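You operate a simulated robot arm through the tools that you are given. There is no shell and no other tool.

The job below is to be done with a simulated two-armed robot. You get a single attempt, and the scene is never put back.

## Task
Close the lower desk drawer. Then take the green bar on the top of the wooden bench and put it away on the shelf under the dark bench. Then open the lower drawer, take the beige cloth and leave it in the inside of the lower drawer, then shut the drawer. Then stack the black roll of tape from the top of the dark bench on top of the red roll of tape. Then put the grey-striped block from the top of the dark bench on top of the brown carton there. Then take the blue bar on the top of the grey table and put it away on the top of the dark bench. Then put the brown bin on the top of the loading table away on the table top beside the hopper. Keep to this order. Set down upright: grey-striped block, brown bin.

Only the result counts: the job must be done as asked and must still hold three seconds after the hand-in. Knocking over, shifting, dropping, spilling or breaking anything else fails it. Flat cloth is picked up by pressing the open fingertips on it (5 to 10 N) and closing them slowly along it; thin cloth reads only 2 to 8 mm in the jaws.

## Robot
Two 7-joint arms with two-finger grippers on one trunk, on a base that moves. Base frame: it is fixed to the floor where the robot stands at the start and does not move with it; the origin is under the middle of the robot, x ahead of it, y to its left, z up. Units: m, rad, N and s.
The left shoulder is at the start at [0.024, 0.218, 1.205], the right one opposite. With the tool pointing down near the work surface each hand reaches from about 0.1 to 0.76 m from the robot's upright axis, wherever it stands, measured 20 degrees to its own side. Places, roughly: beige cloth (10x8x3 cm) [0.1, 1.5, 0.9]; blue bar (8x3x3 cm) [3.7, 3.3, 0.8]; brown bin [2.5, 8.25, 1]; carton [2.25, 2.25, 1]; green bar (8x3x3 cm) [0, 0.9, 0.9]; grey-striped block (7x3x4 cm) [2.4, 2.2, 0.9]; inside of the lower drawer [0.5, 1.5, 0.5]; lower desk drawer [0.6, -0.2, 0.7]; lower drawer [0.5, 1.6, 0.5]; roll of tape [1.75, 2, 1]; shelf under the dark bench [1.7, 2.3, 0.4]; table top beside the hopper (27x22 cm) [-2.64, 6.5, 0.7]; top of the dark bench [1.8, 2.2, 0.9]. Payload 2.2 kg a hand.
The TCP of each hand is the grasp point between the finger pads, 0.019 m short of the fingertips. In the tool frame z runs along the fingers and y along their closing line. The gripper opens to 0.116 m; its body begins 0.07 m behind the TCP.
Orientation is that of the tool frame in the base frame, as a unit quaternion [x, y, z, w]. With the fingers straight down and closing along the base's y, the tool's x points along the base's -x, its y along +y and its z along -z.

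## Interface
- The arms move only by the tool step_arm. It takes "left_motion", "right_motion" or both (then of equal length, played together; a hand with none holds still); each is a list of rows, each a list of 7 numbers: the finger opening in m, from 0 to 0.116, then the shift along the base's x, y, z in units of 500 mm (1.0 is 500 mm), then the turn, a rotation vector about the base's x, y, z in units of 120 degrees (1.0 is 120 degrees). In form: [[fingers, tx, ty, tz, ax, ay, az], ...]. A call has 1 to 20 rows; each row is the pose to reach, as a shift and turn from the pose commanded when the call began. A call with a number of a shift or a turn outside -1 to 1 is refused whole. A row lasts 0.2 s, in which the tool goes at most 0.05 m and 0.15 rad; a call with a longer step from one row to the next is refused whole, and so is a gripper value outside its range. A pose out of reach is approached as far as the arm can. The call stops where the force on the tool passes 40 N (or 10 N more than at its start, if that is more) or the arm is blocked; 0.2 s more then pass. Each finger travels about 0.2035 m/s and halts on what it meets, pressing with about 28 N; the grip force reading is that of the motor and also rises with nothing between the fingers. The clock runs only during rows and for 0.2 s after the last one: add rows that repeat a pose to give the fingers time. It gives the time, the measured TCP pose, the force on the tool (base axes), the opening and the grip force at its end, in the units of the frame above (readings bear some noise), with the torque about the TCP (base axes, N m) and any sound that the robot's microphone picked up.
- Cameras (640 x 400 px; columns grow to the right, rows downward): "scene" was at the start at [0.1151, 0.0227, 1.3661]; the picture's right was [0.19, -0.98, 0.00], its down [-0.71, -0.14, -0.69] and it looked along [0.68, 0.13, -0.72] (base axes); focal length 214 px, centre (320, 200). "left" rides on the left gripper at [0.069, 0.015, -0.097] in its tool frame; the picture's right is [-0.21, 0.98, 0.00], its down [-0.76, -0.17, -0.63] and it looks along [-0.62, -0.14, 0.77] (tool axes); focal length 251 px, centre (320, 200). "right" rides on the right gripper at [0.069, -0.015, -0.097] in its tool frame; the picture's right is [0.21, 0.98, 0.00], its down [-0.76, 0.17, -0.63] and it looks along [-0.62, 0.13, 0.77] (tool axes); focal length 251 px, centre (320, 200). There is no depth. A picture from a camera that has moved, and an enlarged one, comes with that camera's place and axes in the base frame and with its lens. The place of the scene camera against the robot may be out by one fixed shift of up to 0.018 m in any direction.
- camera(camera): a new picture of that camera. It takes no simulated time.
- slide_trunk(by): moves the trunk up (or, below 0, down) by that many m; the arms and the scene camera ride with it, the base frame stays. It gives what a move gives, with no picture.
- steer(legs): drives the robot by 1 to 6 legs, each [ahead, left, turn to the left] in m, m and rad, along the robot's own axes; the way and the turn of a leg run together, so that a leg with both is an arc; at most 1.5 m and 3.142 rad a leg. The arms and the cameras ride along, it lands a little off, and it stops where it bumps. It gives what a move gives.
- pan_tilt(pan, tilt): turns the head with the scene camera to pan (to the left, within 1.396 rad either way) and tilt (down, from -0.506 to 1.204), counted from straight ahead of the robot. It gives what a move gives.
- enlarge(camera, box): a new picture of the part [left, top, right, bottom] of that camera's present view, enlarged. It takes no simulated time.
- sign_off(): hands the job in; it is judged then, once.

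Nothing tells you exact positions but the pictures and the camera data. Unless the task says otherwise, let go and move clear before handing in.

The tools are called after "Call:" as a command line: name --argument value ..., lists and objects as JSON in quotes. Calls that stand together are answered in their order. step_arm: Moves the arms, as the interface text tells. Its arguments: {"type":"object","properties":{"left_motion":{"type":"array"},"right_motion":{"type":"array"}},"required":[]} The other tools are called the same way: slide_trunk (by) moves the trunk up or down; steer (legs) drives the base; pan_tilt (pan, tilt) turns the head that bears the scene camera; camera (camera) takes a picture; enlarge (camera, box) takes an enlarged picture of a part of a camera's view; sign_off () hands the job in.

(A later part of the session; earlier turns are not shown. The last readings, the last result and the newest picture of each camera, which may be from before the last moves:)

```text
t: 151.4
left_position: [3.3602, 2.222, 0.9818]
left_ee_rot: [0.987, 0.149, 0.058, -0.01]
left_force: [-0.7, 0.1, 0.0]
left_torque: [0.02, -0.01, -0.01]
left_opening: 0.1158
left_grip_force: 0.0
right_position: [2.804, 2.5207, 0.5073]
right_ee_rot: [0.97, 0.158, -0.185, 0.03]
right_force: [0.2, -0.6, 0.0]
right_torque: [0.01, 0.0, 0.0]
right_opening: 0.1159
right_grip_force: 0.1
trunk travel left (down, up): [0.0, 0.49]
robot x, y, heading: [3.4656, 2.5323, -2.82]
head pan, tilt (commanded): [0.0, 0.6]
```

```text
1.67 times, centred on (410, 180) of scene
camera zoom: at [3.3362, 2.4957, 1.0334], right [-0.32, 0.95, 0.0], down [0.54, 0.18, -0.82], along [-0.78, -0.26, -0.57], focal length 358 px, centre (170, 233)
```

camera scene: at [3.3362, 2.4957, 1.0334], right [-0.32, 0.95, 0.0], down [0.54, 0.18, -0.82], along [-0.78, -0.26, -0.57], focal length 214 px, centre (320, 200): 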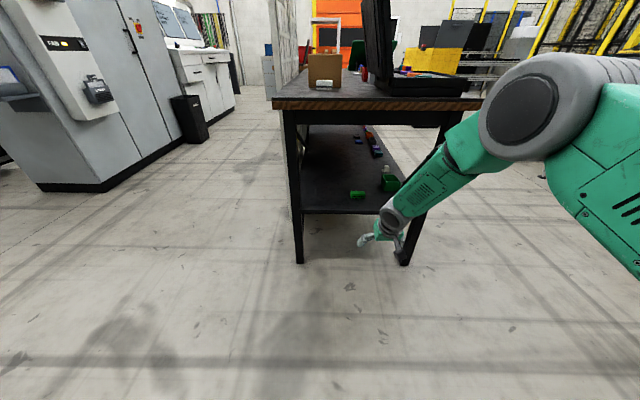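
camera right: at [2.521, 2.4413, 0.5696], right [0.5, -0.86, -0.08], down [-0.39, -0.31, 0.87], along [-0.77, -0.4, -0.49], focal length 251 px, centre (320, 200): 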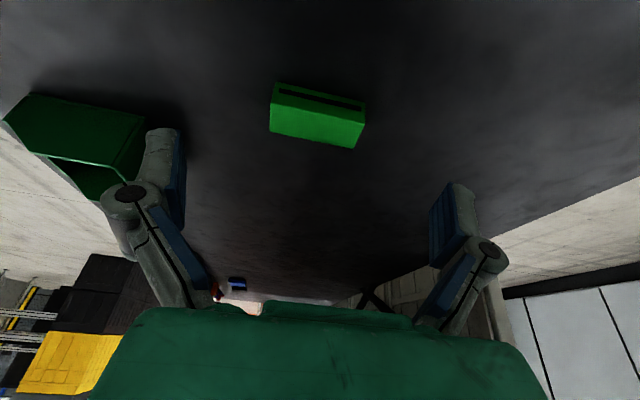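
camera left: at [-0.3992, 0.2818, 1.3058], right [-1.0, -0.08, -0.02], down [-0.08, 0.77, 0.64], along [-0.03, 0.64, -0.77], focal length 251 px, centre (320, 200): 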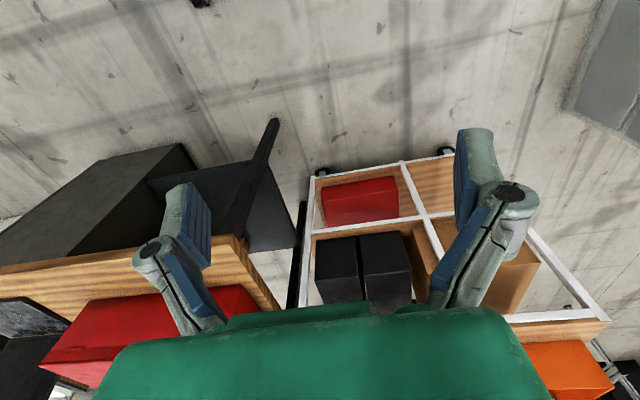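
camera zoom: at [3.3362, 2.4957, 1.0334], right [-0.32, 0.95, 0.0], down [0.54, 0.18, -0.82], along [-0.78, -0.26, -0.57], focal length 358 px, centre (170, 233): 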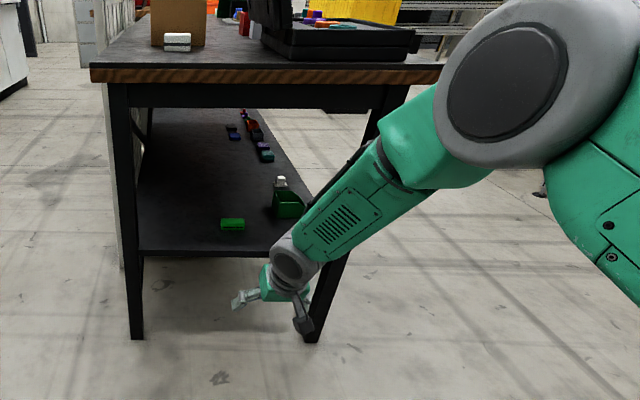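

The green bar sits on the shelf as wanted, and with the trunk low the robot no longer rocks. I fold the right arm up and look to my right, down the aisle behind the benches.

Call:
step_arm --right_motion '[[0.116, 0.0395, 0.0132, 0.0825, 0.0048, -0.0145, 0], [0.116, 0.079, 0.0263, 0.165, 0.0097, -0.029, 0], [0.116, 0.1185, 0.0395, 0.2475, 0.0145, -0.0435, 0], [0.116, 0.158, 0.0527, 0.33, 0.0193, -0.058, 0], [0.116, 0.1975, 0.0658, 0.4125, 0.0242, -0.0725, 0], [0.116, 0.237, 0.079, 0.495, 0.029, -0.087, 0], [0.116, 0.2765, 0.0922, 0.5775, 0.0338, -0.1015, 0], [0.116, 0.316, 0.1053, 0.66, 0.0387, -0.116, 0], [0.116, 0.3555, 0.1185, 0.7425, 0.0435, -0.1305, 0], [0.116, 0.395, 0.1317, 0.825, 0.0483, -0.145, 0], [0.116, 0.4345, 0.1448, 0.9075, 0.0532, -0.1595, 0], [0.116, 0.474, 0.158, 0.99, 0.058, -0.174, 0]]'

Call:
pan_tilt --pan -0.6 --tilt 0.3

Call:
camera --camera "scene"

Call:
pan_tilt --pan -1.35 --tilt 0.3

Call:
camera --camera "scene"

```text
t: 154.0
left_position: [3.3609, 2.2236, 0.9813]
left_ee_rot: [0.987, 0.148, 0.055, -0.009]
left_force: [0.5, -0.4, -1.4]
left_torque: [0.0, 0.01, -0.04]
left_opening: 0.1159
left_grip_force: 0.0
right_position: [3.0411, 2.6011, 1.0044]
right_ee_rot: [0.987, 0.16, 0.002, -0.001]
right_force: [-0.8, 0.3, -0.2]
right_torque: [0.01, 0.01, 0.0]
right_opening: 0.1161
right_grip_force: 0.2
trunk travel left (down, up): [0.0, 0.49]
robot x, y, heading: [3.4676, 2.5367, -2.817]
head pan, tilt (commanded): [0.0, 0.6]
```

```text
t: 155.0
left_position: [3.3616, 2.2231, 0.9809]
left_ee_rot: [0.987, 0.149, 0.055, -0.009]
left_force: [-0.6, 0.3, 0.6]
left_torque: [-0.02, 0.05, -0.01]
left_opening: 0.1159
left_grip_force: 0.1
right_position: [3.0415, 2.6015, 1.0043]
right_ee_rot: [0.987, 0.16, 0.002, 0.0]
right_force: [0.0, -0.6, 0.0]
right_torque: [-0.02, -0.02, 0.0]
right_opening: 0.1162
right_grip_force: 0.0
trunk travel left (down, up): [0.0, 0.49]
robot x, y, heading: [3.4657, 2.5334, -2.821]
head pan, tilt (commanded): [-0.6, 0.3]
```

```text
taken
camera scene: at [3.3313, 2.5505, 1.0611], right [0.28, 0.96, 0.0], down [0.29, -0.08, -0.95], along [-0.92, 0.26, -0.3], focal length 214 px, centre (320, 200)
```

scene: 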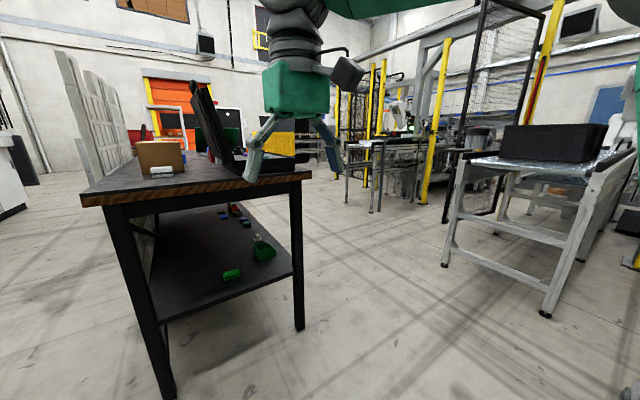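

```text
t: 156.1
left_position: [3.3633, 2.2242, 0.9816]
left_ee_rot: [0.987, 0.149, 0.055, -0.009]
left_force: [0.9, 0.5, 0.9]
left_torque: [-0.01, -0.02, -0.02]
left_opening: 0.1161
left_grip_force: 0.1
right_position: [3.0395, 2.6002, 1.0033]
right_ee_rot: [0.987, 0.16, 0.002, 0.0]
right_force: [-0.4, 0.2, -0.1]
right_torque: [0.01, 0.01, -0.01]
right_opening: 0.116
right_grip_force: 0.1
trunk travel left (down, up): [0.0, 0.49]
robot x, y, heading: [3.4693, 2.5359, -2.82]
head pan, tilt (commanded): [-1.349, 0.3]
```

```text
taken
camera scene: at [3.3728, 2.6046, 1.0613], right [0.86, 0.52, 0.0], down [0.15, -0.25, -0.96], along [-0.49, 0.82, -0.3], focal length 214 px, centre (320, 200)
```

scene: 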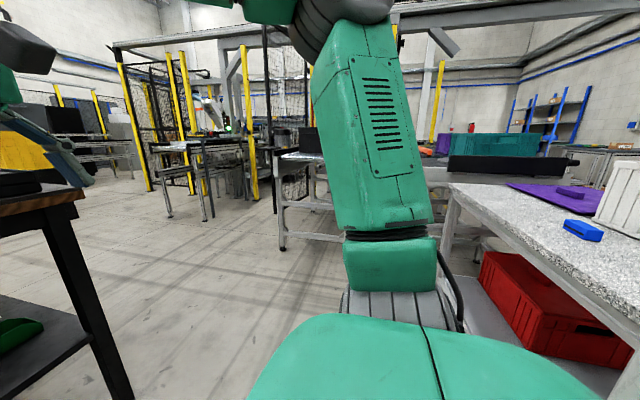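

The aisle behind the dark bench is about 1.2 m wide and clear. I sidestep right past the bench end and drive down the aisle toward the wooden bench's back side.

Call:
steer --legs '[[0.23, -1.18, 0], [1.4, 0, 0]]'

Call:
pan_tilt --pan 0.3 --tilt 0.4

Call:
camera --camera "scene"

Call:
pan_tilt --pan -0.3 --tilt 0.4

Call:
camera --camera "scene"

```text
t: 168.9
left_position: [1.4164, 2.788, 0.9812]
left_ee_rot: [0.986, 0.158, 0.054, -0.01]
left_force: [-0.2, 0.6, 0.5]
left_torque: [-0.05, -0.01, 0.01]
left_opening: 0.116
left_grip_force: 0.0
right_position: [1.0878, 3.1599, 1.0037]
right_ee_rot: [0.986, 0.169, 0.002, -0.001]
right_force: [0.0, 0.2, 0.2]
right_torque: [0.0, -0.05, -0.01]
right_opening: 0.1161
right_grip_force: 0.0
trunk travel left (down, up): [0.0, 0.49]
robot x, y, heading: [1.5151, 3.0996, -2.803]
head pan, tilt (commanded): [-1.349, 0.3]
```

```text
t: 170.6
left_position: [1.4189, 2.7901, 0.9815]
left_ee_rot: [0.986, 0.158, 0.055, -0.01]
left_force: [-0.1, -0.2, 0.1]
left_torque: [0.03, -0.02, -0.04]
left_opening: 0.1158
left_grip_force: 0.0
right_position: [1.0902, 3.1607, 1.0047]
right_ee_rot: [0.985, 0.17, 0.001, 0.0]
right_force: [0.1, 0.3, -1.5]
right_torque: [0.01, 0.03, 0.0]
right_opening: 0.1157
right_grip_force: 0.0
trunk travel left (down, up): [0.0, 0.49]
robot x, y, heading: [1.5127, 3.1, -2.802]
head pan, tilt (commanded): [0.3, 0.4]
```

```text
taken
camera scene: at [1.3958, 3.0362, 1.0518], right [-0.6, 0.8, 0.0], down [0.31, 0.23, -0.92], along [-0.74, -0.55, -0.39], focal length 214 px, centre (320, 200)
```

scene: 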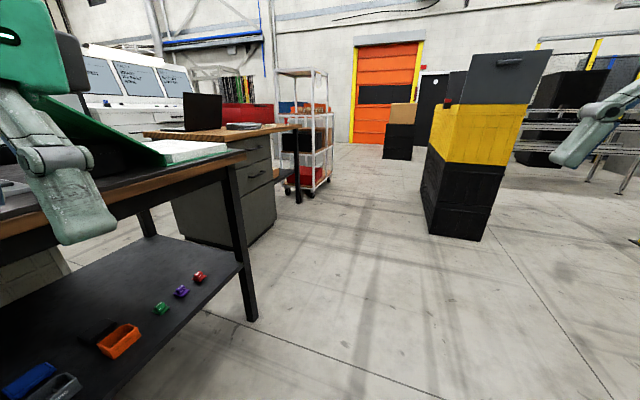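

```text
t: 171.6
left_position: [1.4165, 2.7888, 0.9816]
left_ee_rot: [0.986, 0.158, 0.055, -0.01]
left_force: [0.2, 1.0, 0.4]
left_torque: [-0.01, 0.0, -0.01]
left_opening: 0.1158
left_grip_force: 0.0
right_position: [1.0896, 3.1612, 1.0048]
right_ee_rot: [0.986, 0.17, 0.001, 0.0]
right_force: [0.5, 0.4, -0.1]
right_torque: [-0.01, -0.01, -0.02]
right_opening: 0.1159
right_grip_force: 0.0
trunk travel left (down, up): [0.0, 0.49]
robot x, y, heading: [1.5157, 3.0981, -2.799]
head pan, tilt (commanded): [-0.3, 0.4]
```

```text
taken
camera scene: at [1.3776, 3.0877, 1.0518], right [-0.04, 1.0, 0.0], down [0.39, 0.02, -0.92], along [-0.92, -0.04, -0.39], focal length 214 px, centre (320, 200)
```

scene: 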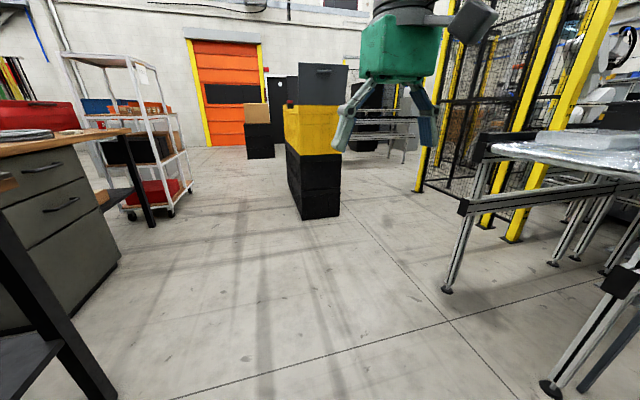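

The wooden bench's cabinet shows two drawers facing this aisle, with the cloth on the bench top. I drive on to stand opposite the cabinet and turn to face it.

Call:
steer --legs '[[1.4, 0, 0], [0, 0, 0.8], [0, 0, 0.75], [0, 0, 0]]'

Call:
pan_tilt --pan 0.0 --tilt 0.5

Call:
camera --camera "scene"

Call:
camera --camera "left"

Call:
camera --camera "right"

```text
t: 174.0
left_position: [1.1782, 2.7111, 0.9841]
left_ee_rot: [0.986, 0.16, 0.05, -0.001]
left_force: [0.3, -0.4, 0.0]
left_torque: [0.01, -0.04, 0.02]
left_opening: 0.116
left_grip_force: 0.0
right_position: [0.8477, 3.0798, 1.0063]
right_ee_rot: [0.985, 0.17, -0.002, 0.001]
right_force: [-0.5, -0.1, -0.4]
right_torque: [0.0, 0.03, 0.01]
right_opening: 0.1159
right_grip_force: 0.0
trunk travel left (down, up): [0.0, 0.49]
robot x, y, heading: [1.2714, 3.0136, -2.8]
head pan, tilt (commanded): [-0.3, 0.4]
stopped in leg 1: the robot was blocked; the commanded pose is now the measured one
```

```text
t: 174.8
left_position: [1.1789, 2.7113, 0.9856]
left_ee_rot: [0.986, 0.158, 0.051, -0.002]
left_force: [-0.1, 0.3, -0.4]
left_torque: [-0.01, -0.04, 0.02]
left_opening: 0.1162
left_grip_force: 0.1
right_position: [0.8493, 3.0805, 1.0078]
right_ee_rot: [0.985, 0.17, -0.001, 0.002]
right_force: [-0.5, 1.1, 0.4]
right_torque: [0.02, 0.0, 0.02]
right_opening: 0.1161
right_grip_force: 0.0
trunk travel left (down, up): [0.0, 0.49]
robot x, y, heading: [1.2701, 3.0154, -2.797]
head pan, tilt (commanded): [0.0, 0.499]
```

```text
taken
camera scene: at [1.1456, 2.985, 1.0441], right [-0.33, 0.94, -0.01], down [0.45, 0.15, -0.88], along [-0.83, -0.3, -0.47], focal length 214 px, centre (320, 200)
```

scene: 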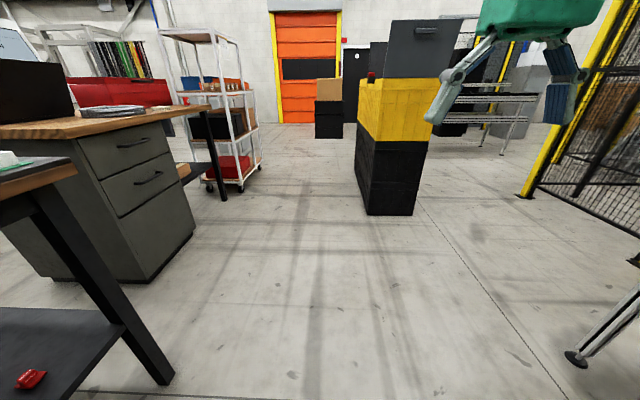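

```text
taken
camera left: at [1.2377, 2.7169, 1.0885], right [0.1, -0.99, -0.01], down [-0.83, -0.09, 0.55], along [-0.55, -0.05, -0.83], focal length 251 px, centre (320, 200)
```

left: 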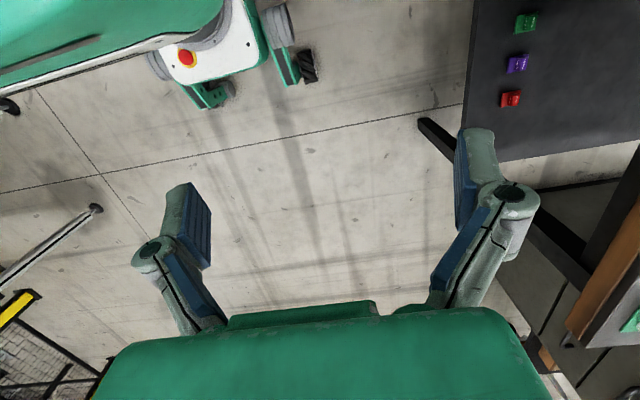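

```text
taken
camera right: at [0.9086, 3.1189, 1.1011], right [0.53, -0.85, 0.0], down [-0.66, -0.41, 0.64], along [-0.54, -0.34, -0.77], focal length 251 px, centre (320, 200)
```

right: 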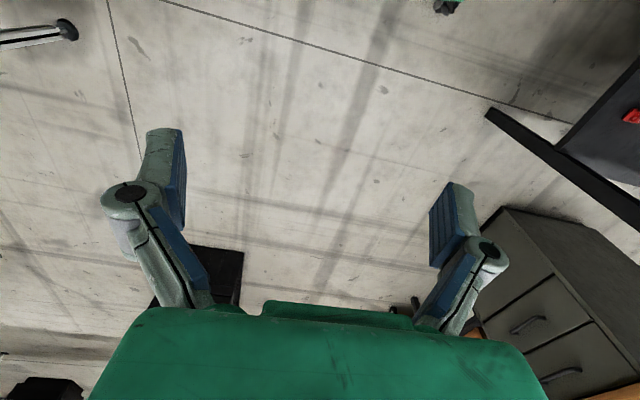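

The robot stopped after 0.26 m because something blocked it. I look to both sides to find the contact before doing anything else.

Call:
pan_tilt --pan -1.39 --tilt 0.5

Call:
camera --camera "scene"

Call:
pan_tilt --pan 1.39 --tilt 0.5

Call:
camera --camera "scene"

Call:
pan_tilt --pan 0.7 --tilt 0.7

Call:
camera --camera "scene"

```text
t: 176.4
left_position: [1.1777, 2.711, 0.9855]
left_ee_rot: [0.986, 0.159, 0.05, -0.001]
left_force: [-0.6, -0.5, -0.3]
left_torque: [-0.01, 0.0, 0.02]
left_opening: 0.116
left_grip_force: 0.0
right_position: [0.8478, 3.0808, 1.0067]
right_ee_rot: [0.985, 0.17, -0.001, 0.002]
right_force: [-0.8, -0.9, 0.0]
right_torque: [0.02, 0.03, 0.02]
right_opening: 0.1161
right_grip_force: 0.1
trunk travel left (down, up): [0.0, 0.49]
robot x, y, heading: [1.271, 3.0125, -2.8]
head pan, tilt (commanded): [-1.389, 0.499]
```

```text
taken
camera scene: at [1.1851, 3.096, 1.0427], right [0.87, 0.5, -0.01], down [0.24, -0.42, -0.87], along [-0.44, 0.76, -0.49], focal length 214 px, centre (320, 200)
```

scene: 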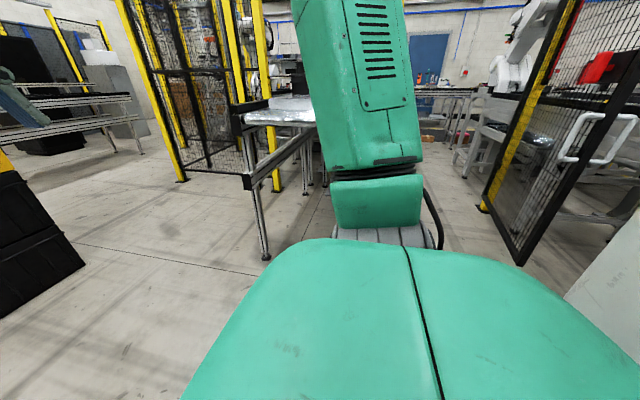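

```text
t: 178.8
left_position: [1.1763, 2.7118, 0.9847]
left_ee_rot: [0.986, 0.159, 0.051, -0.002]
left_force: [-0.4, -0.8, 0.4]
left_torque: [0.01, 0.02, -0.01]
left_opening: 0.1163
left_grip_force: 0.0
right_position: [0.8478, 3.0813, 1.0049]
right_ee_rot: [0.986, 0.169, 0.0, 0.003]
right_force: [-1.0, -0.7, 0.1]
right_torque: [0.0, -0.03, -0.01]
right_opening: 0.1159
right_grip_force: 0.1
trunk travel left (down, up): [0.0, 0.49]
robot x, y, heading: [1.2675, 3.016, -2.803]
head pan, tilt (commanded): [1.389, 0.499]
```

```text
taken
camera scene: at [1.2439, 2.9286, 1.0444], right [-0.99, -0.16, 0.0], down [-0.08, 0.46, -0.88], along [0.14, -0.87, -0.47], focal length 214 px, centre (320, 200)
```

scene: 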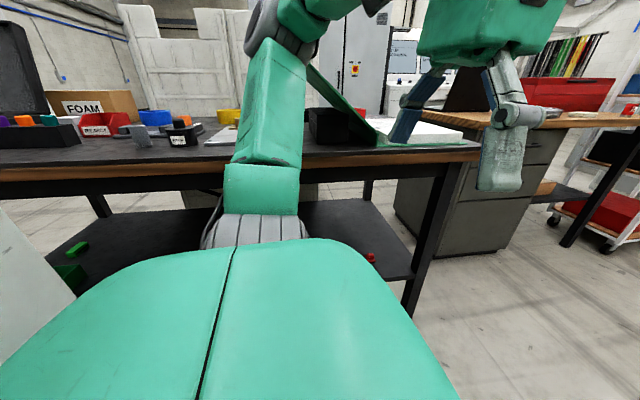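

```text
t: 179.9
left_position: [1.1767, 2.7112, 0.9857]
left_ee_rot: [0.986, 0.158, 0.051, -0.002]
left_force: [0.5, 0.4, -0.2]
left_torque: [0.0, -0.04, -0.03]
left_opening: 0.1158
left_grip_force: 0.0
right_position: [0.8466, 3.0814, 1.0049]
right_ee_rot: [0.986, 0.17, 0.0, 0.003]
right_force: [-0.9, 0.9, 0.7]
right_torque: [0.02, 0.01, -0.01]
right_opening: 0.1159
right_grip_force: 0.1
trunk travel left (down, up): [0.0, 0.49]
robot x, y, heading: [1.2683, 3.0156, -2.803]
head pan, tilt (commanded): [0.7, 0.7]
```

```text
taken
camera scene: at [1.1864, 2.9451, 1.0266], right [-0.86, 0.51, 0.0], down [0.32, 0.55, -0.77], along [-0.39, -0.67, -0.64], focal length 214 px, centre (320, 200)
```

scene: 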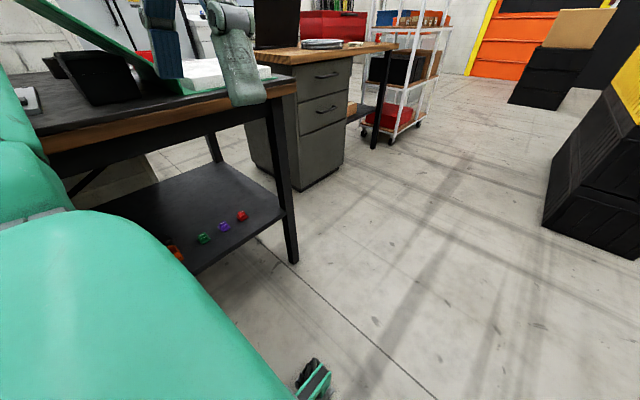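

My left elbow is over the dark bench's back edge and very likely met the lid of the green light-box. I ease back a little and sidestep away from the bench, then inspect the device.

Call:
steer --legs '[[-0.05, -0.02, 0], [0, -0.25, 0]]'

Call:
camera --camera "scene"

Call:
pan_tilt --pan 1.2 --tilt 0.4

Call:
camera --camera "scene"

```text
t: 182.2
left_position: [1.1356, 2.9569, 0.9785]
left_ee_rot: [0.986, 0.158, 0.054, -0.013]
left_force: [0.0, -0.6, -0.2]
left_torque: [0.03, 0.01, 0.0]
left_opening: 0.1159
left_grip_force: 0.0
right_position: [0.8061, 3.328, 1.0064]
right_ee_rot: [0.985, 0.17, 0.001, -0.008]
right_force: [0.6, -0.2, 0.0]
right_torque: [0.08, 0.04, 0.02]
right_opening: 0.1162
right_grip_force: 0.1
trunk travel left (down, up): [0.0, 0.49]
robot x, y, heading: [1.2319, 3.2836, -2.8]
head pan, tilt (commanded): [0.7, 0.7]
```

```text
taken
camera scene: at [1.1442, 3.1878, 1.0243], right [-0.86, 0.51, 0.01], down [0.33, 0.56, -0.76], along [-0.39, -0.65, -0.65], focal length 214 px, centre (320, 200)
```

scene: 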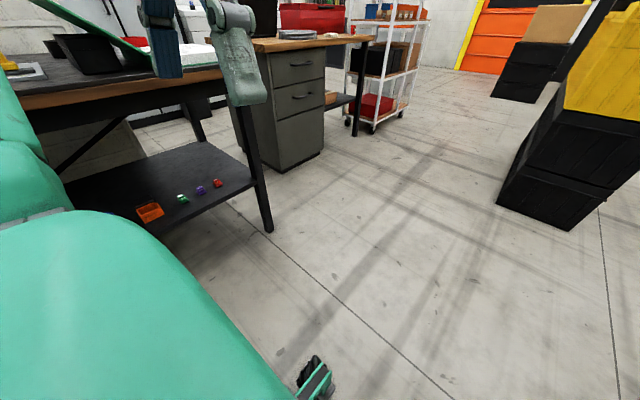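

```text
t: 183.2
left_position: [1.1364, 2.9604, 0.9791]
left_ee_rot: [0.986, 0.158, 0.055, -0.011]
left_force: [0.7, 0.9, 0.6]
left_torque: [0.01, 0.05, -0.02]
left_opening: 0.116
left_grip_force: 0.1
right_position: [0.8052, 3.3308, 1.0059]
right_ee_rot: [0.985, 0.17, 0.002, -0.006]
right_force: [0.1, 0.3, 0.2]
right_torque: [0.07, -0.01, 0.01]
right_opening: 0.1158
right_grip_force: 0.0
trunk travel left (down, up): [0.0, 0.49]
robot x, y, heading: [1.2301, 3.279, -2.8]
head pan, tilt (commanded): [1.201, 0.4]
```

```text
taken
camera scene: at [1.184, 3.1695, 1.0511], right [-1.0, 0.03, 0.0], down [0.01, 0.4, -0.92], along [-0.03, -0.92, -0.4], focal length 214 px, centre (320, 200)
```

scene: 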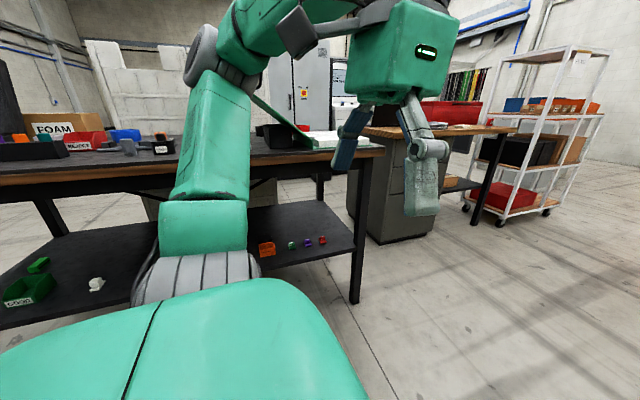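

The light-box still stands open on the bench. I zoom in on it to judge its state.

Call:
enlarge --camera "scene" --box '[230, 70, 410, 180]'

Call:
pan_tilt --pan 0.9 --tilt 0.3

Call:
camera --camera "scene"

```text
3.56 times, centred on (320, 125) of scene
camera zoom: at [1.184, 3.1695, 1.0511], right [-1.0, 0.03, 0.0], down [0.01, 0.4, -0.92], along [-0.03, -0.92, -0.4], focal length 763 px, centre (320, 467)
```

zoom: 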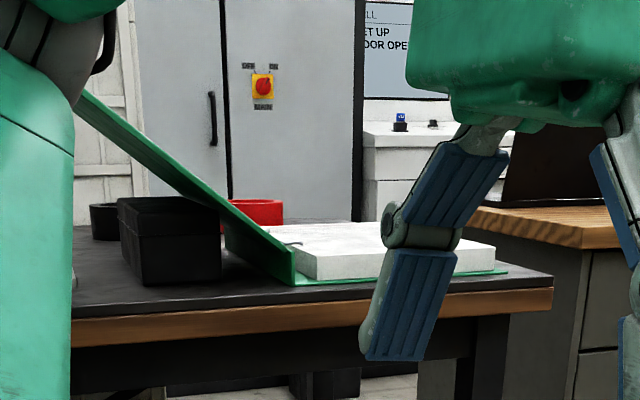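

```text
t: 184.0
left_position: [1.1342, 2.9632, 0.9797]
left_ee_rot: [0.986, 0.158, 0.055, -0.009]
left_force: [-0.2, -0.2, 0.4]
left_torque: [0.05, 0.03, -0.04]
left_opening: 0.1159
left_grip_force: 0.1
right_position: [0.8045, 3.3328, 1.0061]
right_ee_rot: [0.986, 0.17, 0.001, -0.005]
right_force: [0.3, -0.2, -0.6]
right_torque: [-0.02, -0.03, 0.03]
right_opening: 0.1159
right_grip_force: 0.0
trunk travel left (down, up): [0.0, 0.49]
robot x, y, heading: [1.2277, 3.2797, -2.799]
head pan, tilt (commanded): [0.901, 0.3]
```

```text
taken
camera scene: at [1.1556, 3.1765, 1.0606], right [-0.95, 0.32, 0.0], down [0.1, 0.29, -0.95], along [-0.31, -0.9, -0.3], focal length 214 px, centre (320, 200)
```

scene: 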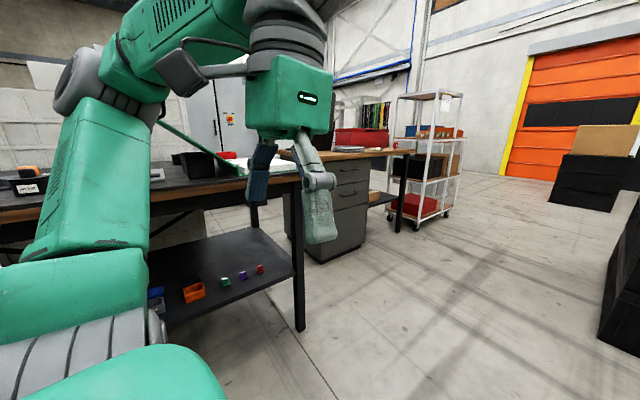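

The green case is a propped-open lid with papers and looks to be standing as before. I now drive on, keeping clear of the bench, then turn to face the wooden bench's drawers.

Call:
steer --legs '[[1.15, 0, 0], [0, 0.2, 0], [0, 0, 0.8], [0, 0, 0.75]]'

Call:
pan_tilt --pan 0.0 --tilt 0.5

Call:
camera --camera "scene"

Call:
camera --camera "left"

Call:
camera --camera "right"

```text
t: 195.1
left_position: [0.5201, 2.6002, 0.9803]
left_ee_rot: [0.591, 0.805, 0.034, -0.044]
left_force: [0.1, 0.1, 0.4]
left_torque: [0.0, 0.02, 0.0]
left_opening: 0.1159
left_grip_force: 0.1
right_position: [0.1459, 2.2755, 1.0042]
right_ee_rot: [0.581, 0.814, -0.001, -0.003]
right_force: [0.2, -0.7, 0.5]
right_torque: [-0.01, -0.01, -0.02]
right_opening: 0.116
right_grip_force: 0.0
trunk travel left (down, up): [0.0, 0.49]
robot x, y, heading: [0.2078, 2.6977, -1.245]
head pan, tilt (commanded): [0.901, 0.3]
```

```text
t: 196.3
left_position: [0.519, 2.6002, 0.9813]
left_ee_rot: [0.589, 0.806, 0.034, -0.046]
left_force: [0.2, -0.2, -0.5]
left_torque: [0.0, 0.04, 0.01]
left_opening: 0.1161
left_grip_force: 0.1
right_position: [0.145, 2.2777, 1.0046]
right_ee_rot: [0.582, 0.813, -0.002, -0.001]
right_force: [0.4, 0.4, 0.0]
right_torque: [0.01, 0.03, 0.01]
right_opening: 0.116
right_grip_force: 0.1
trunk travel left (down, up): [0.0, 0.49]
robot x, y, heading: [0.2097, 2.6991, -1.246]
head pan, tilt (commanded): [0.0, 0.499]
```

```text
taken
camera scene: at [0.244, 2.5808, 1.0426], right [-0.95, -0.32, 0.0], down [-0.16, 0.45, -0.88], along [0.28, -0.83, -0.48], focal length 214 px, centre (320, 200)
```

scene: 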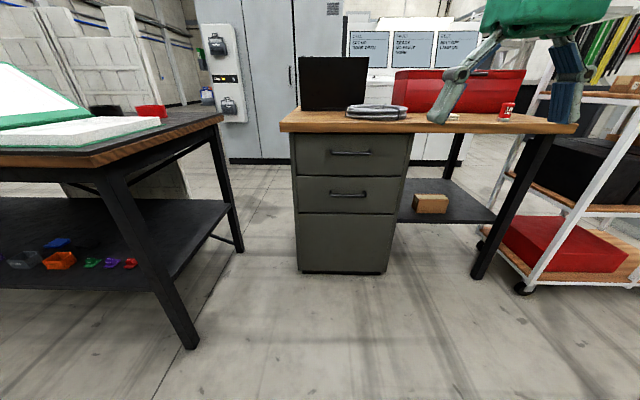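

```text
taken
camera left: at [0.5156, 2.6611, 1.0847], right [1.0, 0.09, -0.02], down [0.09, -0.84, 0.54], along [0.03, -0.54, -0.84], focal length 251 px, centre (320, 200)
```

left: 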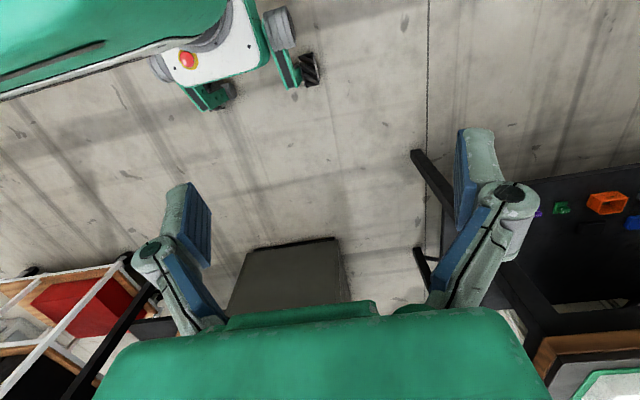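

```text
taken
camera right: at [0.1095, 2.338, 1.1007], right [0.85, 0.52, 0.0], down [0.41, -0.66, 0.63], along [0.32, -0.54, -0.78], focal length 251 px, centre (320, 200)
```

right: 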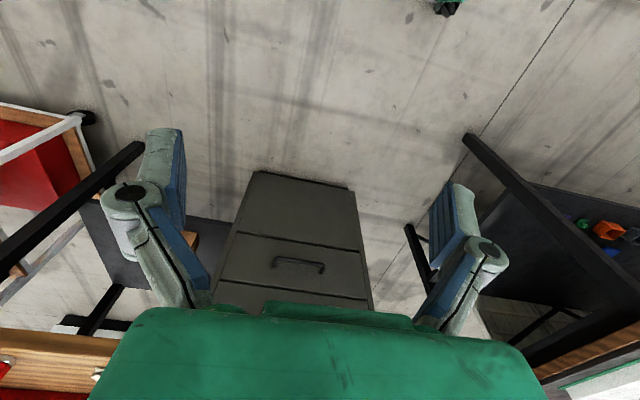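

I face the wooden bench's back: an upper drawer, a lower drawer with a handle and a fixed panel below. I zoom in on the drawers and on the bench top for the cloth.

Call:
enlarge --camera "scene" --box '[270, 80, 590, 280]'

Call:
enlarge --camera "scene" --box '[330, 80, 490, 140]'

Call:
enlarge --camera "scene" --box '[280, 120, 420, 280]'

```text
2.00 times, centred on (430, 180) of scene
camera zoom: at [0.244, 2.5808, 1.0426], right [-0.95, -0.32, 0.0], down [-0.16, 0.45, -0.88], along [0.28, -0.83, -0.48], focal length 429 px, centre (100, 240)
```

zoom: 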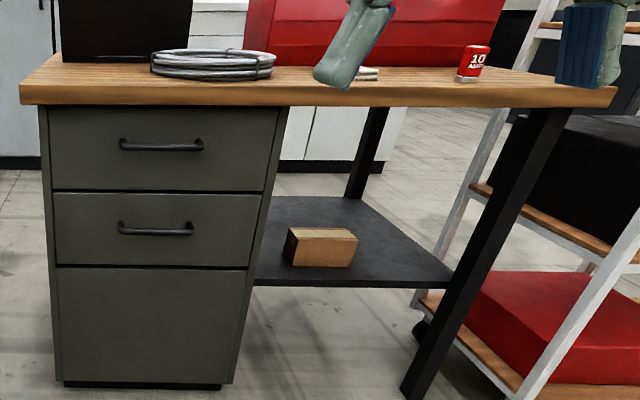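

```text
4.00 times, centred on (410, 110) of scene
camera zoom: at [0.244, 2.5808, 1.0426], right [-0.95, -0.32, 0.0], down [-0.16, 0.45, -0.88], along [0.28, -0.83, -0.48], focal length 858 px, centre (-40, 560)
```

zoom: 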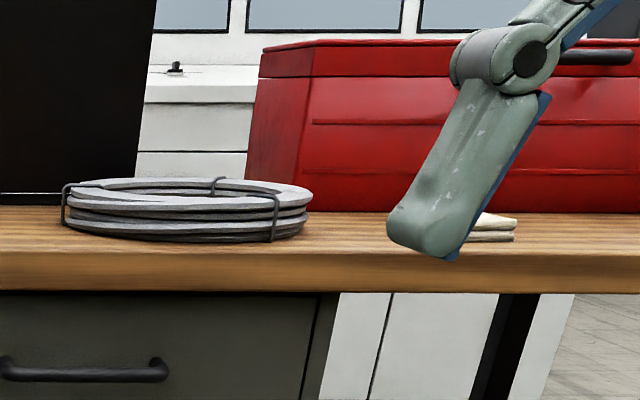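

```text
2.50 times, centred on (350, 200) of scene
camera zoom: at [0.244, 2.5808, 1.0426], right [-0.95, -0.32, 0.0], down [-0.16, 0.45, -0.88], along [0.28, -0.83, -0.48], focal length 536 px, centre (245, 200)
```

zoom: 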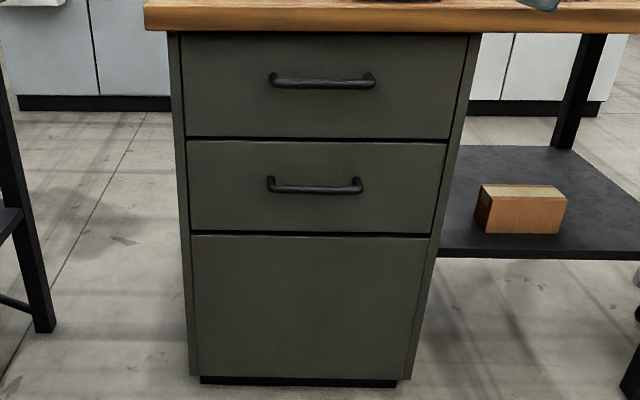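

The lower drawer's handle is near (0.42,1.61,0.53) and the folded beige cloth lies near the bench's back edge, right of the coil. I move to a stand where the left hand can pull the drawer and the right hand reach the cloth.

Call:
steer --legs '[[0, -0.34, 0], [0.27, 0, 0]]'

Call:
steer --legs '[[0, 0, 0]]'

Call:
pan_tilt --pan 0.1 --tilt 0.6

Call:
camera --camera "scene"

Call:
camera --camera "right"

Call:
camera --camera "left"

```text
t: 200.0
left_position: [0.2824, 2.2284, 0.9811]
left_ee_rot: [0.595, 0.802, 0.035, -0.045]
left_force: [0.7, -0.6, 0.8]
left_torque: [0.02, -0.01, -0.02]
left_opening: 0.1162
left_grip_force: 0.0
right_position: [-0.0943, 1.9071, 1.0054]
right_ee_rot: [0.586, 0.81, 0.0, -0.003]
right_force: [0.0, -0.9, -0.9]
right_torque: [0.05, 0.0, -0.04]
right_opening: 0.1159
right_grip_force: 0.0
trunk travel left (down, up): [0.0, 0.49]
robot x, y, heading: [-0.0249, 2.3308, -1.256]
head pan, tilt (commanded): [0.0, 0.499]
```

```text
t: 200.7
left_position: [0.2833, 2.2309, 0.9789]
left_ee_rot: [0.595, 0.802, 0.035, -0.045]
left_force: [0.8, 0.5, 0.2]
left_torque: [0.02, 0.0, 0.04]
left_opening: 0.1162
left_grip_force: 0.0
right_position: [-0.095, 1.912, 1.0049]
right_ee_rot: [0.587, 0.81, -0.001, -0.001]
right_force: [-0.3, 0.3, 0.6]
right_torque: [-0.05, 0.03, 0.03]
right_opening: 0.116
right_grip_force: 0.1
trunk travel left (down, up): [0.0, 0.49]
robot x, y, heading: [-0.0272, 2.3302, -1.253]
head pan, tilt (commanded): [0.0, 0.499]
```

```text
t: 201.4
left_position: [0.2833, 2.2302, 0.9808]
left_ee_rot: [0.594, 0.802, 0.035, -0.045]
left_force: [-0.4, -0.2, 0.1]
left_torque: [-0.02, 0.02, -0.04]
left_opening: 0.116
left_grip_force: 0.0
right_position: [-0.0955, 1.9102, 1.0064]
right_ee_rot: [0.586, 0.81, -0.002, -0.001]
right_force: [-0.1, -0.7, 0.2]
right_torque: [0.0, 0.03, -0.02]
right_opening: 0.1158
right_grip_force: 0.1
trunk travel left (down, up): [0.0, 0.49]
robot x, y, heading: [-0.0287, 2.3325, -1.252]
head pan, tilt (commanded): [0.099, 0.6]
```

```text
taken
camera scene: at [0.0173, 2.2184, 1.0336], right [-0.92, -0.4, 0.0], down [-0.23, 0.52, -0.82], along [0.33, -0.75, -0.57], focal length 214 px, centre (320, 200)
```

scene: 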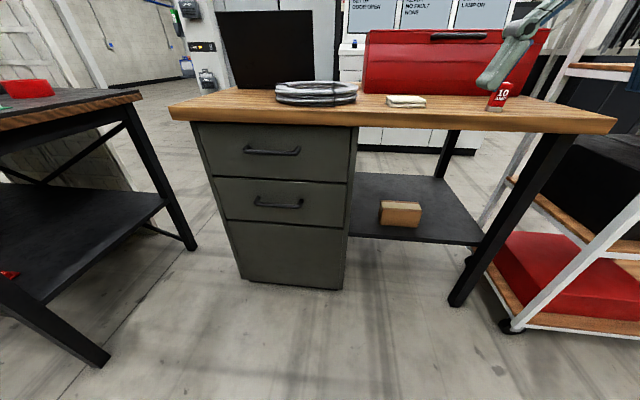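

```text
taken
camera right: at [-0.1305, 1.9725, 1.1011], right [0.86, 0.51, 0.0], down [0.4, -0.67, 0.63], along [0.32, -0.54, -0.78], focal length 251 px, centre (320, 200)
```

right: 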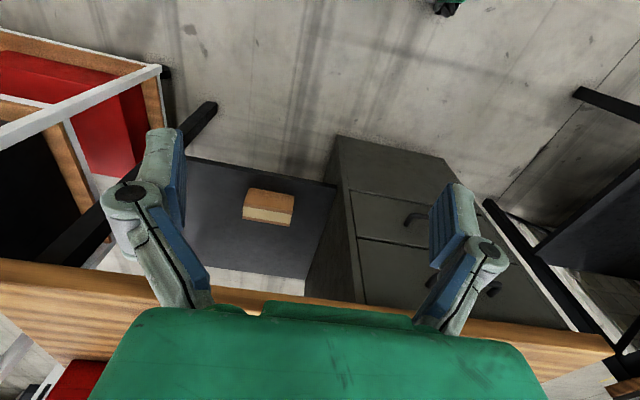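

```text
taken
camera left: at [0.2793, 2.2905, 1.085], right [1.0, 0.08, -0.02], down [0.08, -0.84, 0.54], along [0.02, -0.54, -0.84], focal length 251 px, centre (320, 200)
```

left: 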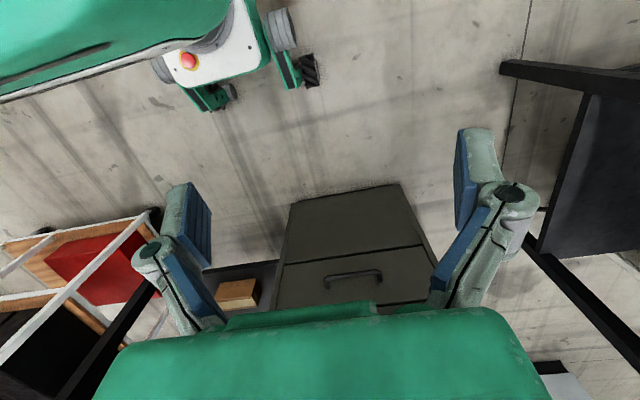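

Triangulating puts the lower handle at about (0.405,1.708,0.584). I bring the left hand forward while turning it to point at the drawer with fingers closing vertically, stopping about 15 cm short and above.

Call:
step_arm --left_motion '[[0.116, 0.0113, -0.0475, -0.035, -0.0262, -0.0442, -0.0381], [0.116, 0.0227, -0.0951, -0.07, -0.0525, -0.0884, -0.0761], [0.116, 0.034, -0.1426, -0.105, -0.0787, -0.1327, -0.1142], [0.116, 0.0454, -0.1901, -0.14, -0.1049, -0.1769, -0.1522], [0.116, 0.0567, -0.2376, -0.175, -0.1312, -0.2211, -0.1903], [0.116, 0.068, -0.2852, -0.21, -0.1574, -0.2653, -0.2283], [0.116, 0.0794, -0.3327, -0.245, -0.1836, -0.3095, -0.2664], [0.116, 0.0907, -0.3802, -0.28, -0.2099, -0.3538, -0.3044], [0.116, 0.102, -0.4277, -0.315, -0.2361, -0.398, -0.3425], [0.116, 0.1134, -0.4753, -0.35, -0.2623, -0.4422, -0.3805], [0.116, 0.1247, -0.5228, -0.385, -0.2885, -0.4864, -0.4186], [0.116, 0.1361, -0.5703, -0.42, -0.3148, -0.5306, -0.4566], [0.116, 0.1474, -0.6178, -0.455, -0.341, -0.5748, -0.4947], [0.116, 0.1587, -0.6654, -0.49, -0.3672, -0.6191, -0.5327], [0.116, 0.1701, -0.7129, -0.525, -0.3935, -0.6633, -0.5708], [0.116, 0.1814, -0.7604, -0.56, -0.4197, -0.7075, -0.6088]]'

Call:
camera --camera "scene"

Call:
camera --camera "left"

```text
t: 204.8
left_position: [0.3685, 1.8457, 0.7031]
left_ee_rot: [0.698, 0.112, 0.113, 0.698]
left_force: [-0.3, -0.4, -0.1]
left_torque: [0.04, 0.02, 0.03]
left_opening: 0.1161
left_grip_force: 0.1
right_position: [-0.1022, 1.9083, 1.0049]
right_ee_rot: [0.585, 0.811, 0.0, 0.001]
right_force: [0.3, -0.3, -0.4]
right_torque: [0.02, -0.03, 0.0]
right_opening: 0.116
right_grip_force: 0.0
trunk travel left (down, up): [0.0, 0.49]
robot x, y, heading: [-0.0258, 2.3286, -1.259]
head pan, tilt (commanded): [0.099, 0.6]
```

```text
taken
camera scene: at [0.0113, 2.2143, 1.0333], right [-0.91, -0.4, 0.0], down [-0.23, 0.52, -0.82], along [0.33, -0.75, -0.57], focal length 214 px, centre (320, 200)
```

scene: 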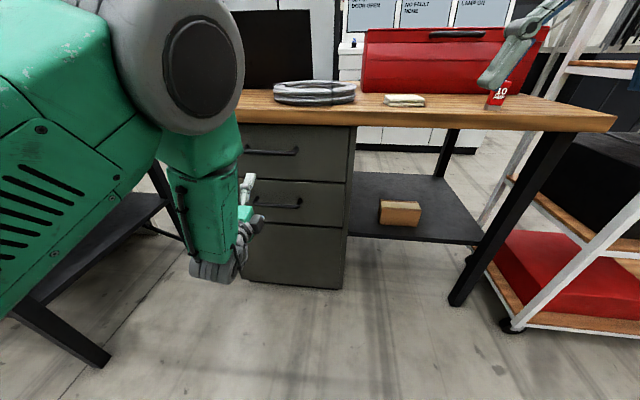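

```text
taken
camera left: at [0.403, 1.9611, 0.7185], right [-0.21, -0.07, 0.98], down [-0.92, 0.36, -0.17], along [-0.34, -0.93, -0.13], focal length 251 px, centre (320, 200)
```

left: 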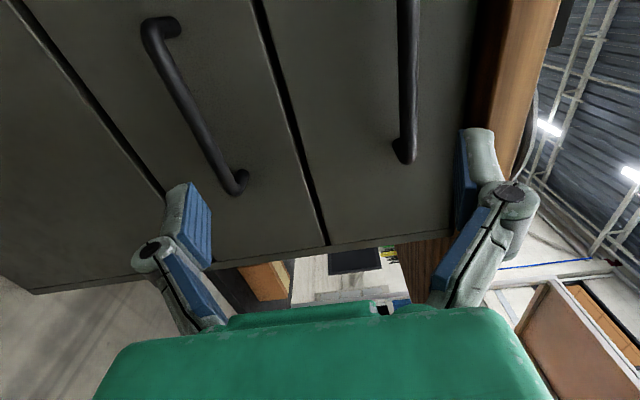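

The left hand points at the drawers with fingers closing vertically; the lower handle is visible below. I lower the hand 12 cm to line up with it and look again.

Call:
step_arm --left_motion '[[0.116, 0, 0, -0.06, 0, 0, 0], [0.116, 0, 0, -0.12, 0, 0, 0], [0.116, 0, 0, -0.18, 0, 0, 0], [0.116, 0, 0, -0.24, 0, 0, 0]]'

Call:
camera --camera "left"

Call:
camera --camera "scene"

```text
t: 205.8
left_position: [0.3702, 1.8496, 0.5814]
left_ee_rot: [0.697, 0.112, 0.112, 0.7]
left_force: [-0.6, 0.3, -0.3]
left_torque: [-0.01, -0.01, 0.0]
left_opening: 0.1162
left_grip_force: 0.1
right_position: [-0.0997, 1.9101, 1.0053]
right_ee_rot: [0.585, 0.811, 0.0, 0.001]
right_force: [1.3, 0.1, -0.1]
right_torque: [-0.01, 0.03, 0.02]
right_opening: 0.116
right_grip_force: 0.2
trunk travel left (down, up): [0.0, 0.49]
robot x, y, heading: [-0.031, 2.3326, -1.255]
head pan, tilt (commanded): [0.099, 0.6]
```

```text
taken
camera left: at [0.4044, 1.964, 0.5973], right [-0.2, -0.07, 0.98], down [-0.92, 0.36, -0.17], along [-0.34, -0.93, -0.14], focal length 251 px, centre (320, 200)
```

left: 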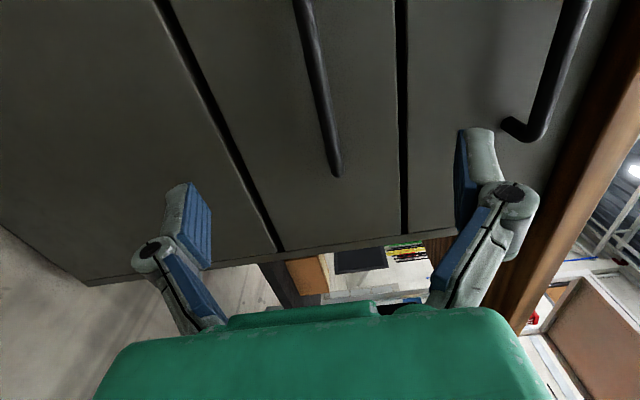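

```text
taken
camera scene: at [0.0137, 2.2153, 1.0333], right [-0.91, -0.4, 0.0], down [-0.23, 0.52, -0.82], along [0.33, -0.75, -0.57], focal length 214 px, centre (320, 200)
```

scene: 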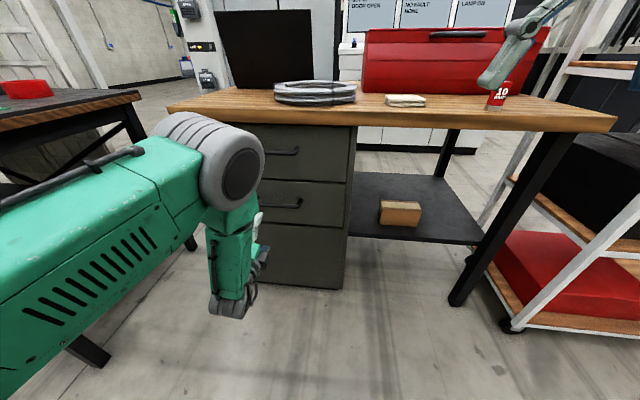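

The bar is at about (0.41,1.70,0.581), level with the hand. I move straight in 14.6 cm so the bar lies between the fingers.

Call:
step_arm --left_motion '[[0.116, 0.0188, -0.057, 0, 0, 0, 0], [0.116, 0.0376, -0.114, 0, 0, 0, 0], [0.116, 0.0564, -0.171, 0, 0, 0, 0], [0.116, 0.0752, -0.2279, 0, 0, 0, 0], [0.116, 0.0914, -0.2774, 0, 0, 0, 0]]'

Call:
camera --camera "left"

Call:
camera --camera "scene"

```text
t: 207.0
left_position: [0.415, 1.7121, 0.5802]
left_ee_rot: [0.698, 0.111, 0.112, 0.698]
left_force: [0.3, -0.2, -0.4]
left_torque: [0.01, 0.0, 0.01]
left_opening: 0.1158
left_grip_force: 0.0
right_position: [-0.0984, 1.909, 1.0059]
right_ee_rot: [0.586, 0.81, 0.001, 0.0]
right_force: [-0.5, 0.0, -0.5]
right_torque: [0.0, 0.0, -0.01]
right_opening: 0.116
right_grip_force: 0.1
trunk travel left (down, up): [0.0, 0.49]
robot x, y, heading: [-0.0264, 2.3332, -1.253]
head pan, tilt (commanded): [0.099, 0.6]
```

```text
taken
camera left: at [0.4499, 1.8266, 0.5958], right [-0.2, -0.07, 0.98], down [-0.92, 0.36, -0.17], along [-0.34, -0.93, -0.14], focal length 251 px, centre (320, 200)
```

left: 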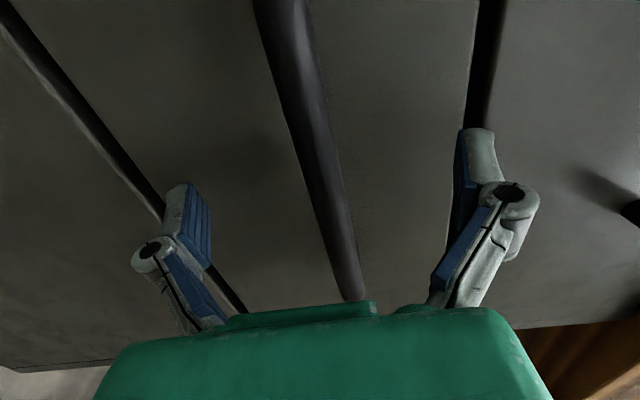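

```text
taken
camera scene: at [0.0144, 2.2152, 1.0333], right [-0.91, -0.4, 0.0], down [-0.23, 0.52, -0.82], along [0.33, -0.75, -0.57], focal length 214 px, centre (320, 200)
```

scene: 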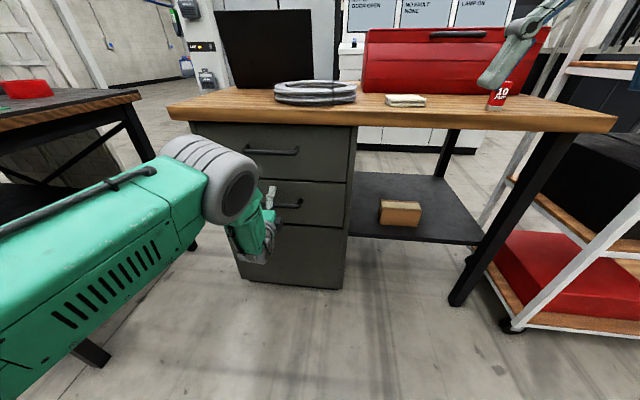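

The bar sits centred between the fingers. I close on it.

Call:
step_arm --left_motion '[[0.08, 0, 0, 0, 0, 0, 0], [0.04, 0, 0, 0, 0, 0, 0], [0.0, 0, 0, 0, 0, 0, 0], [0.0, 0, 0, 0, 0, 0, 0], [0.0, 0, 0, 0, 0, 0, 0]]'

Call:
camera --camera "left"

```text
t: 208.2
left_position: [0.4153, 1.7127, 0.5845]
left_ee_rot: [0.696, 0.111, 0.113, 0.7]
left_force: [4.1, -3.6, 17.1]
left_torque: [0.11, 0.08, -0.19]
left_opening: 0.0059
left_grip_force: 29.6
right_position: [-0.099, 1.9103, 1.0057]
right_ee_rot: [0.586, 0.811, 0.0, 0.001]
right_force: [-0.1, -0.6, 0.0]
right_torque: [0.0, -0.01, -0.02]
right_opening: 0.1158
right_grip_force: 0.0
trunk travel left (down, up): [0.0, 0.49]
robot x, y, heading: [-0.0253, 2.336, -1.256]
head pan, tilt (commanded): [0.099, 0.6]
```

```text
taken
camera left: at [0.4498, 1.8265, 0.5989], right [-0.21, -0.06, 0.98], down [-0.92, 0.36, -0.17], along [-0.34, -0.93, -0.13], focal length 251 px, centre (320, 200)
```

left: 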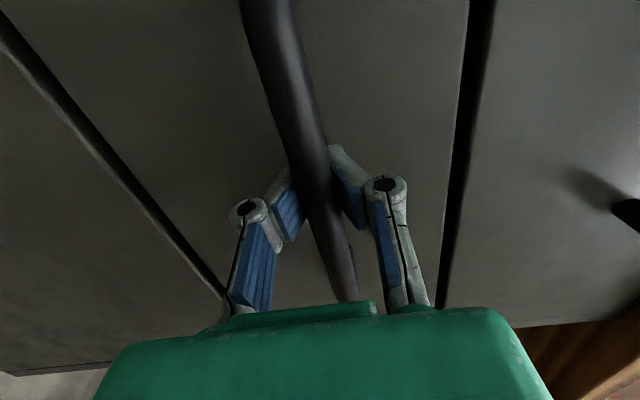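

The fingers have closed around and behind the bar. I pull back 12 cm with the arm.

Call:
step_arm --left_motion '[[0.0, -0.0125, 0.038, 0, 0, 0, 0], [0.0, -0.0251, 0.076, 0, 0, 0, 0], [0.0, -0.0376, 0.114, 0, 0, 0, 0], [0.0, -0.0501, 0.152, 0, 0, 0, 0], [0.0, -0.0627, 0.19, 0, 0, 0, 0], [0.0, -0.0752, 0.228, 0, 0, 0, 0]]'

Call:
camera --camera "scene"

Call:
camera --camera "left"

```text
t: 209.6
left_position: [0.376, 1.8248, 0.583]
left_ee_rot: [0.699, 0.111, 0.11, 0.697]
left_force: [4.0, -0.4, 21.2]
left_torque: [0.24, 0.11, -0.04]
left_opening: 0.0002
left_grip_force: 27.9
right_position: [-0.1013, 1.9101, 1.0059]
right_ee_rot: [0.586, 0.81, 0.0, 0.001]
right_force: [-0.6, -0.1, -0.1]
right_torque: [0.01, -0.01, 0.03]
right_opening: 0.1159
right_grip_force: 0.1
trunk travel left (down, up): [0.0, 0.49]
robot x, y, heading: [-0.0294, 2.3331, -1.257]
head pan, tilt (commanded): [0.099, 0.6]
```

```text
taken
camera scene: at [0.013, 2.2183, 1.0338], right [-0.92, -0.4, 0.0], down [-0.23, 0.52, -0.82], along [0.33, -0.75, -0.57], focal length 214 px, centre (320, 200)
```

scene: 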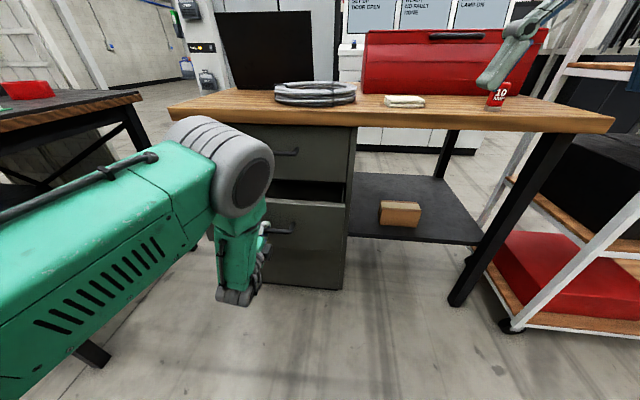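

```text
taken
camera left: at [0.4113, 1.9396, 0.5984], right [-0.2, -0.07, 0.98], down [-0.92, 0.37, -0.17], along [-0.35, -0.93, -0.14], focal length 251 px, centre (320, 200)
```

left: 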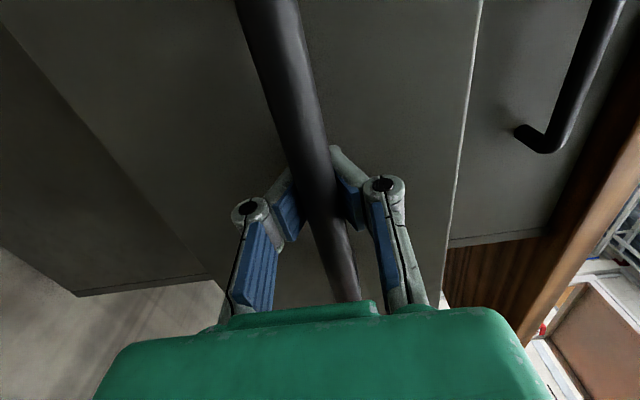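

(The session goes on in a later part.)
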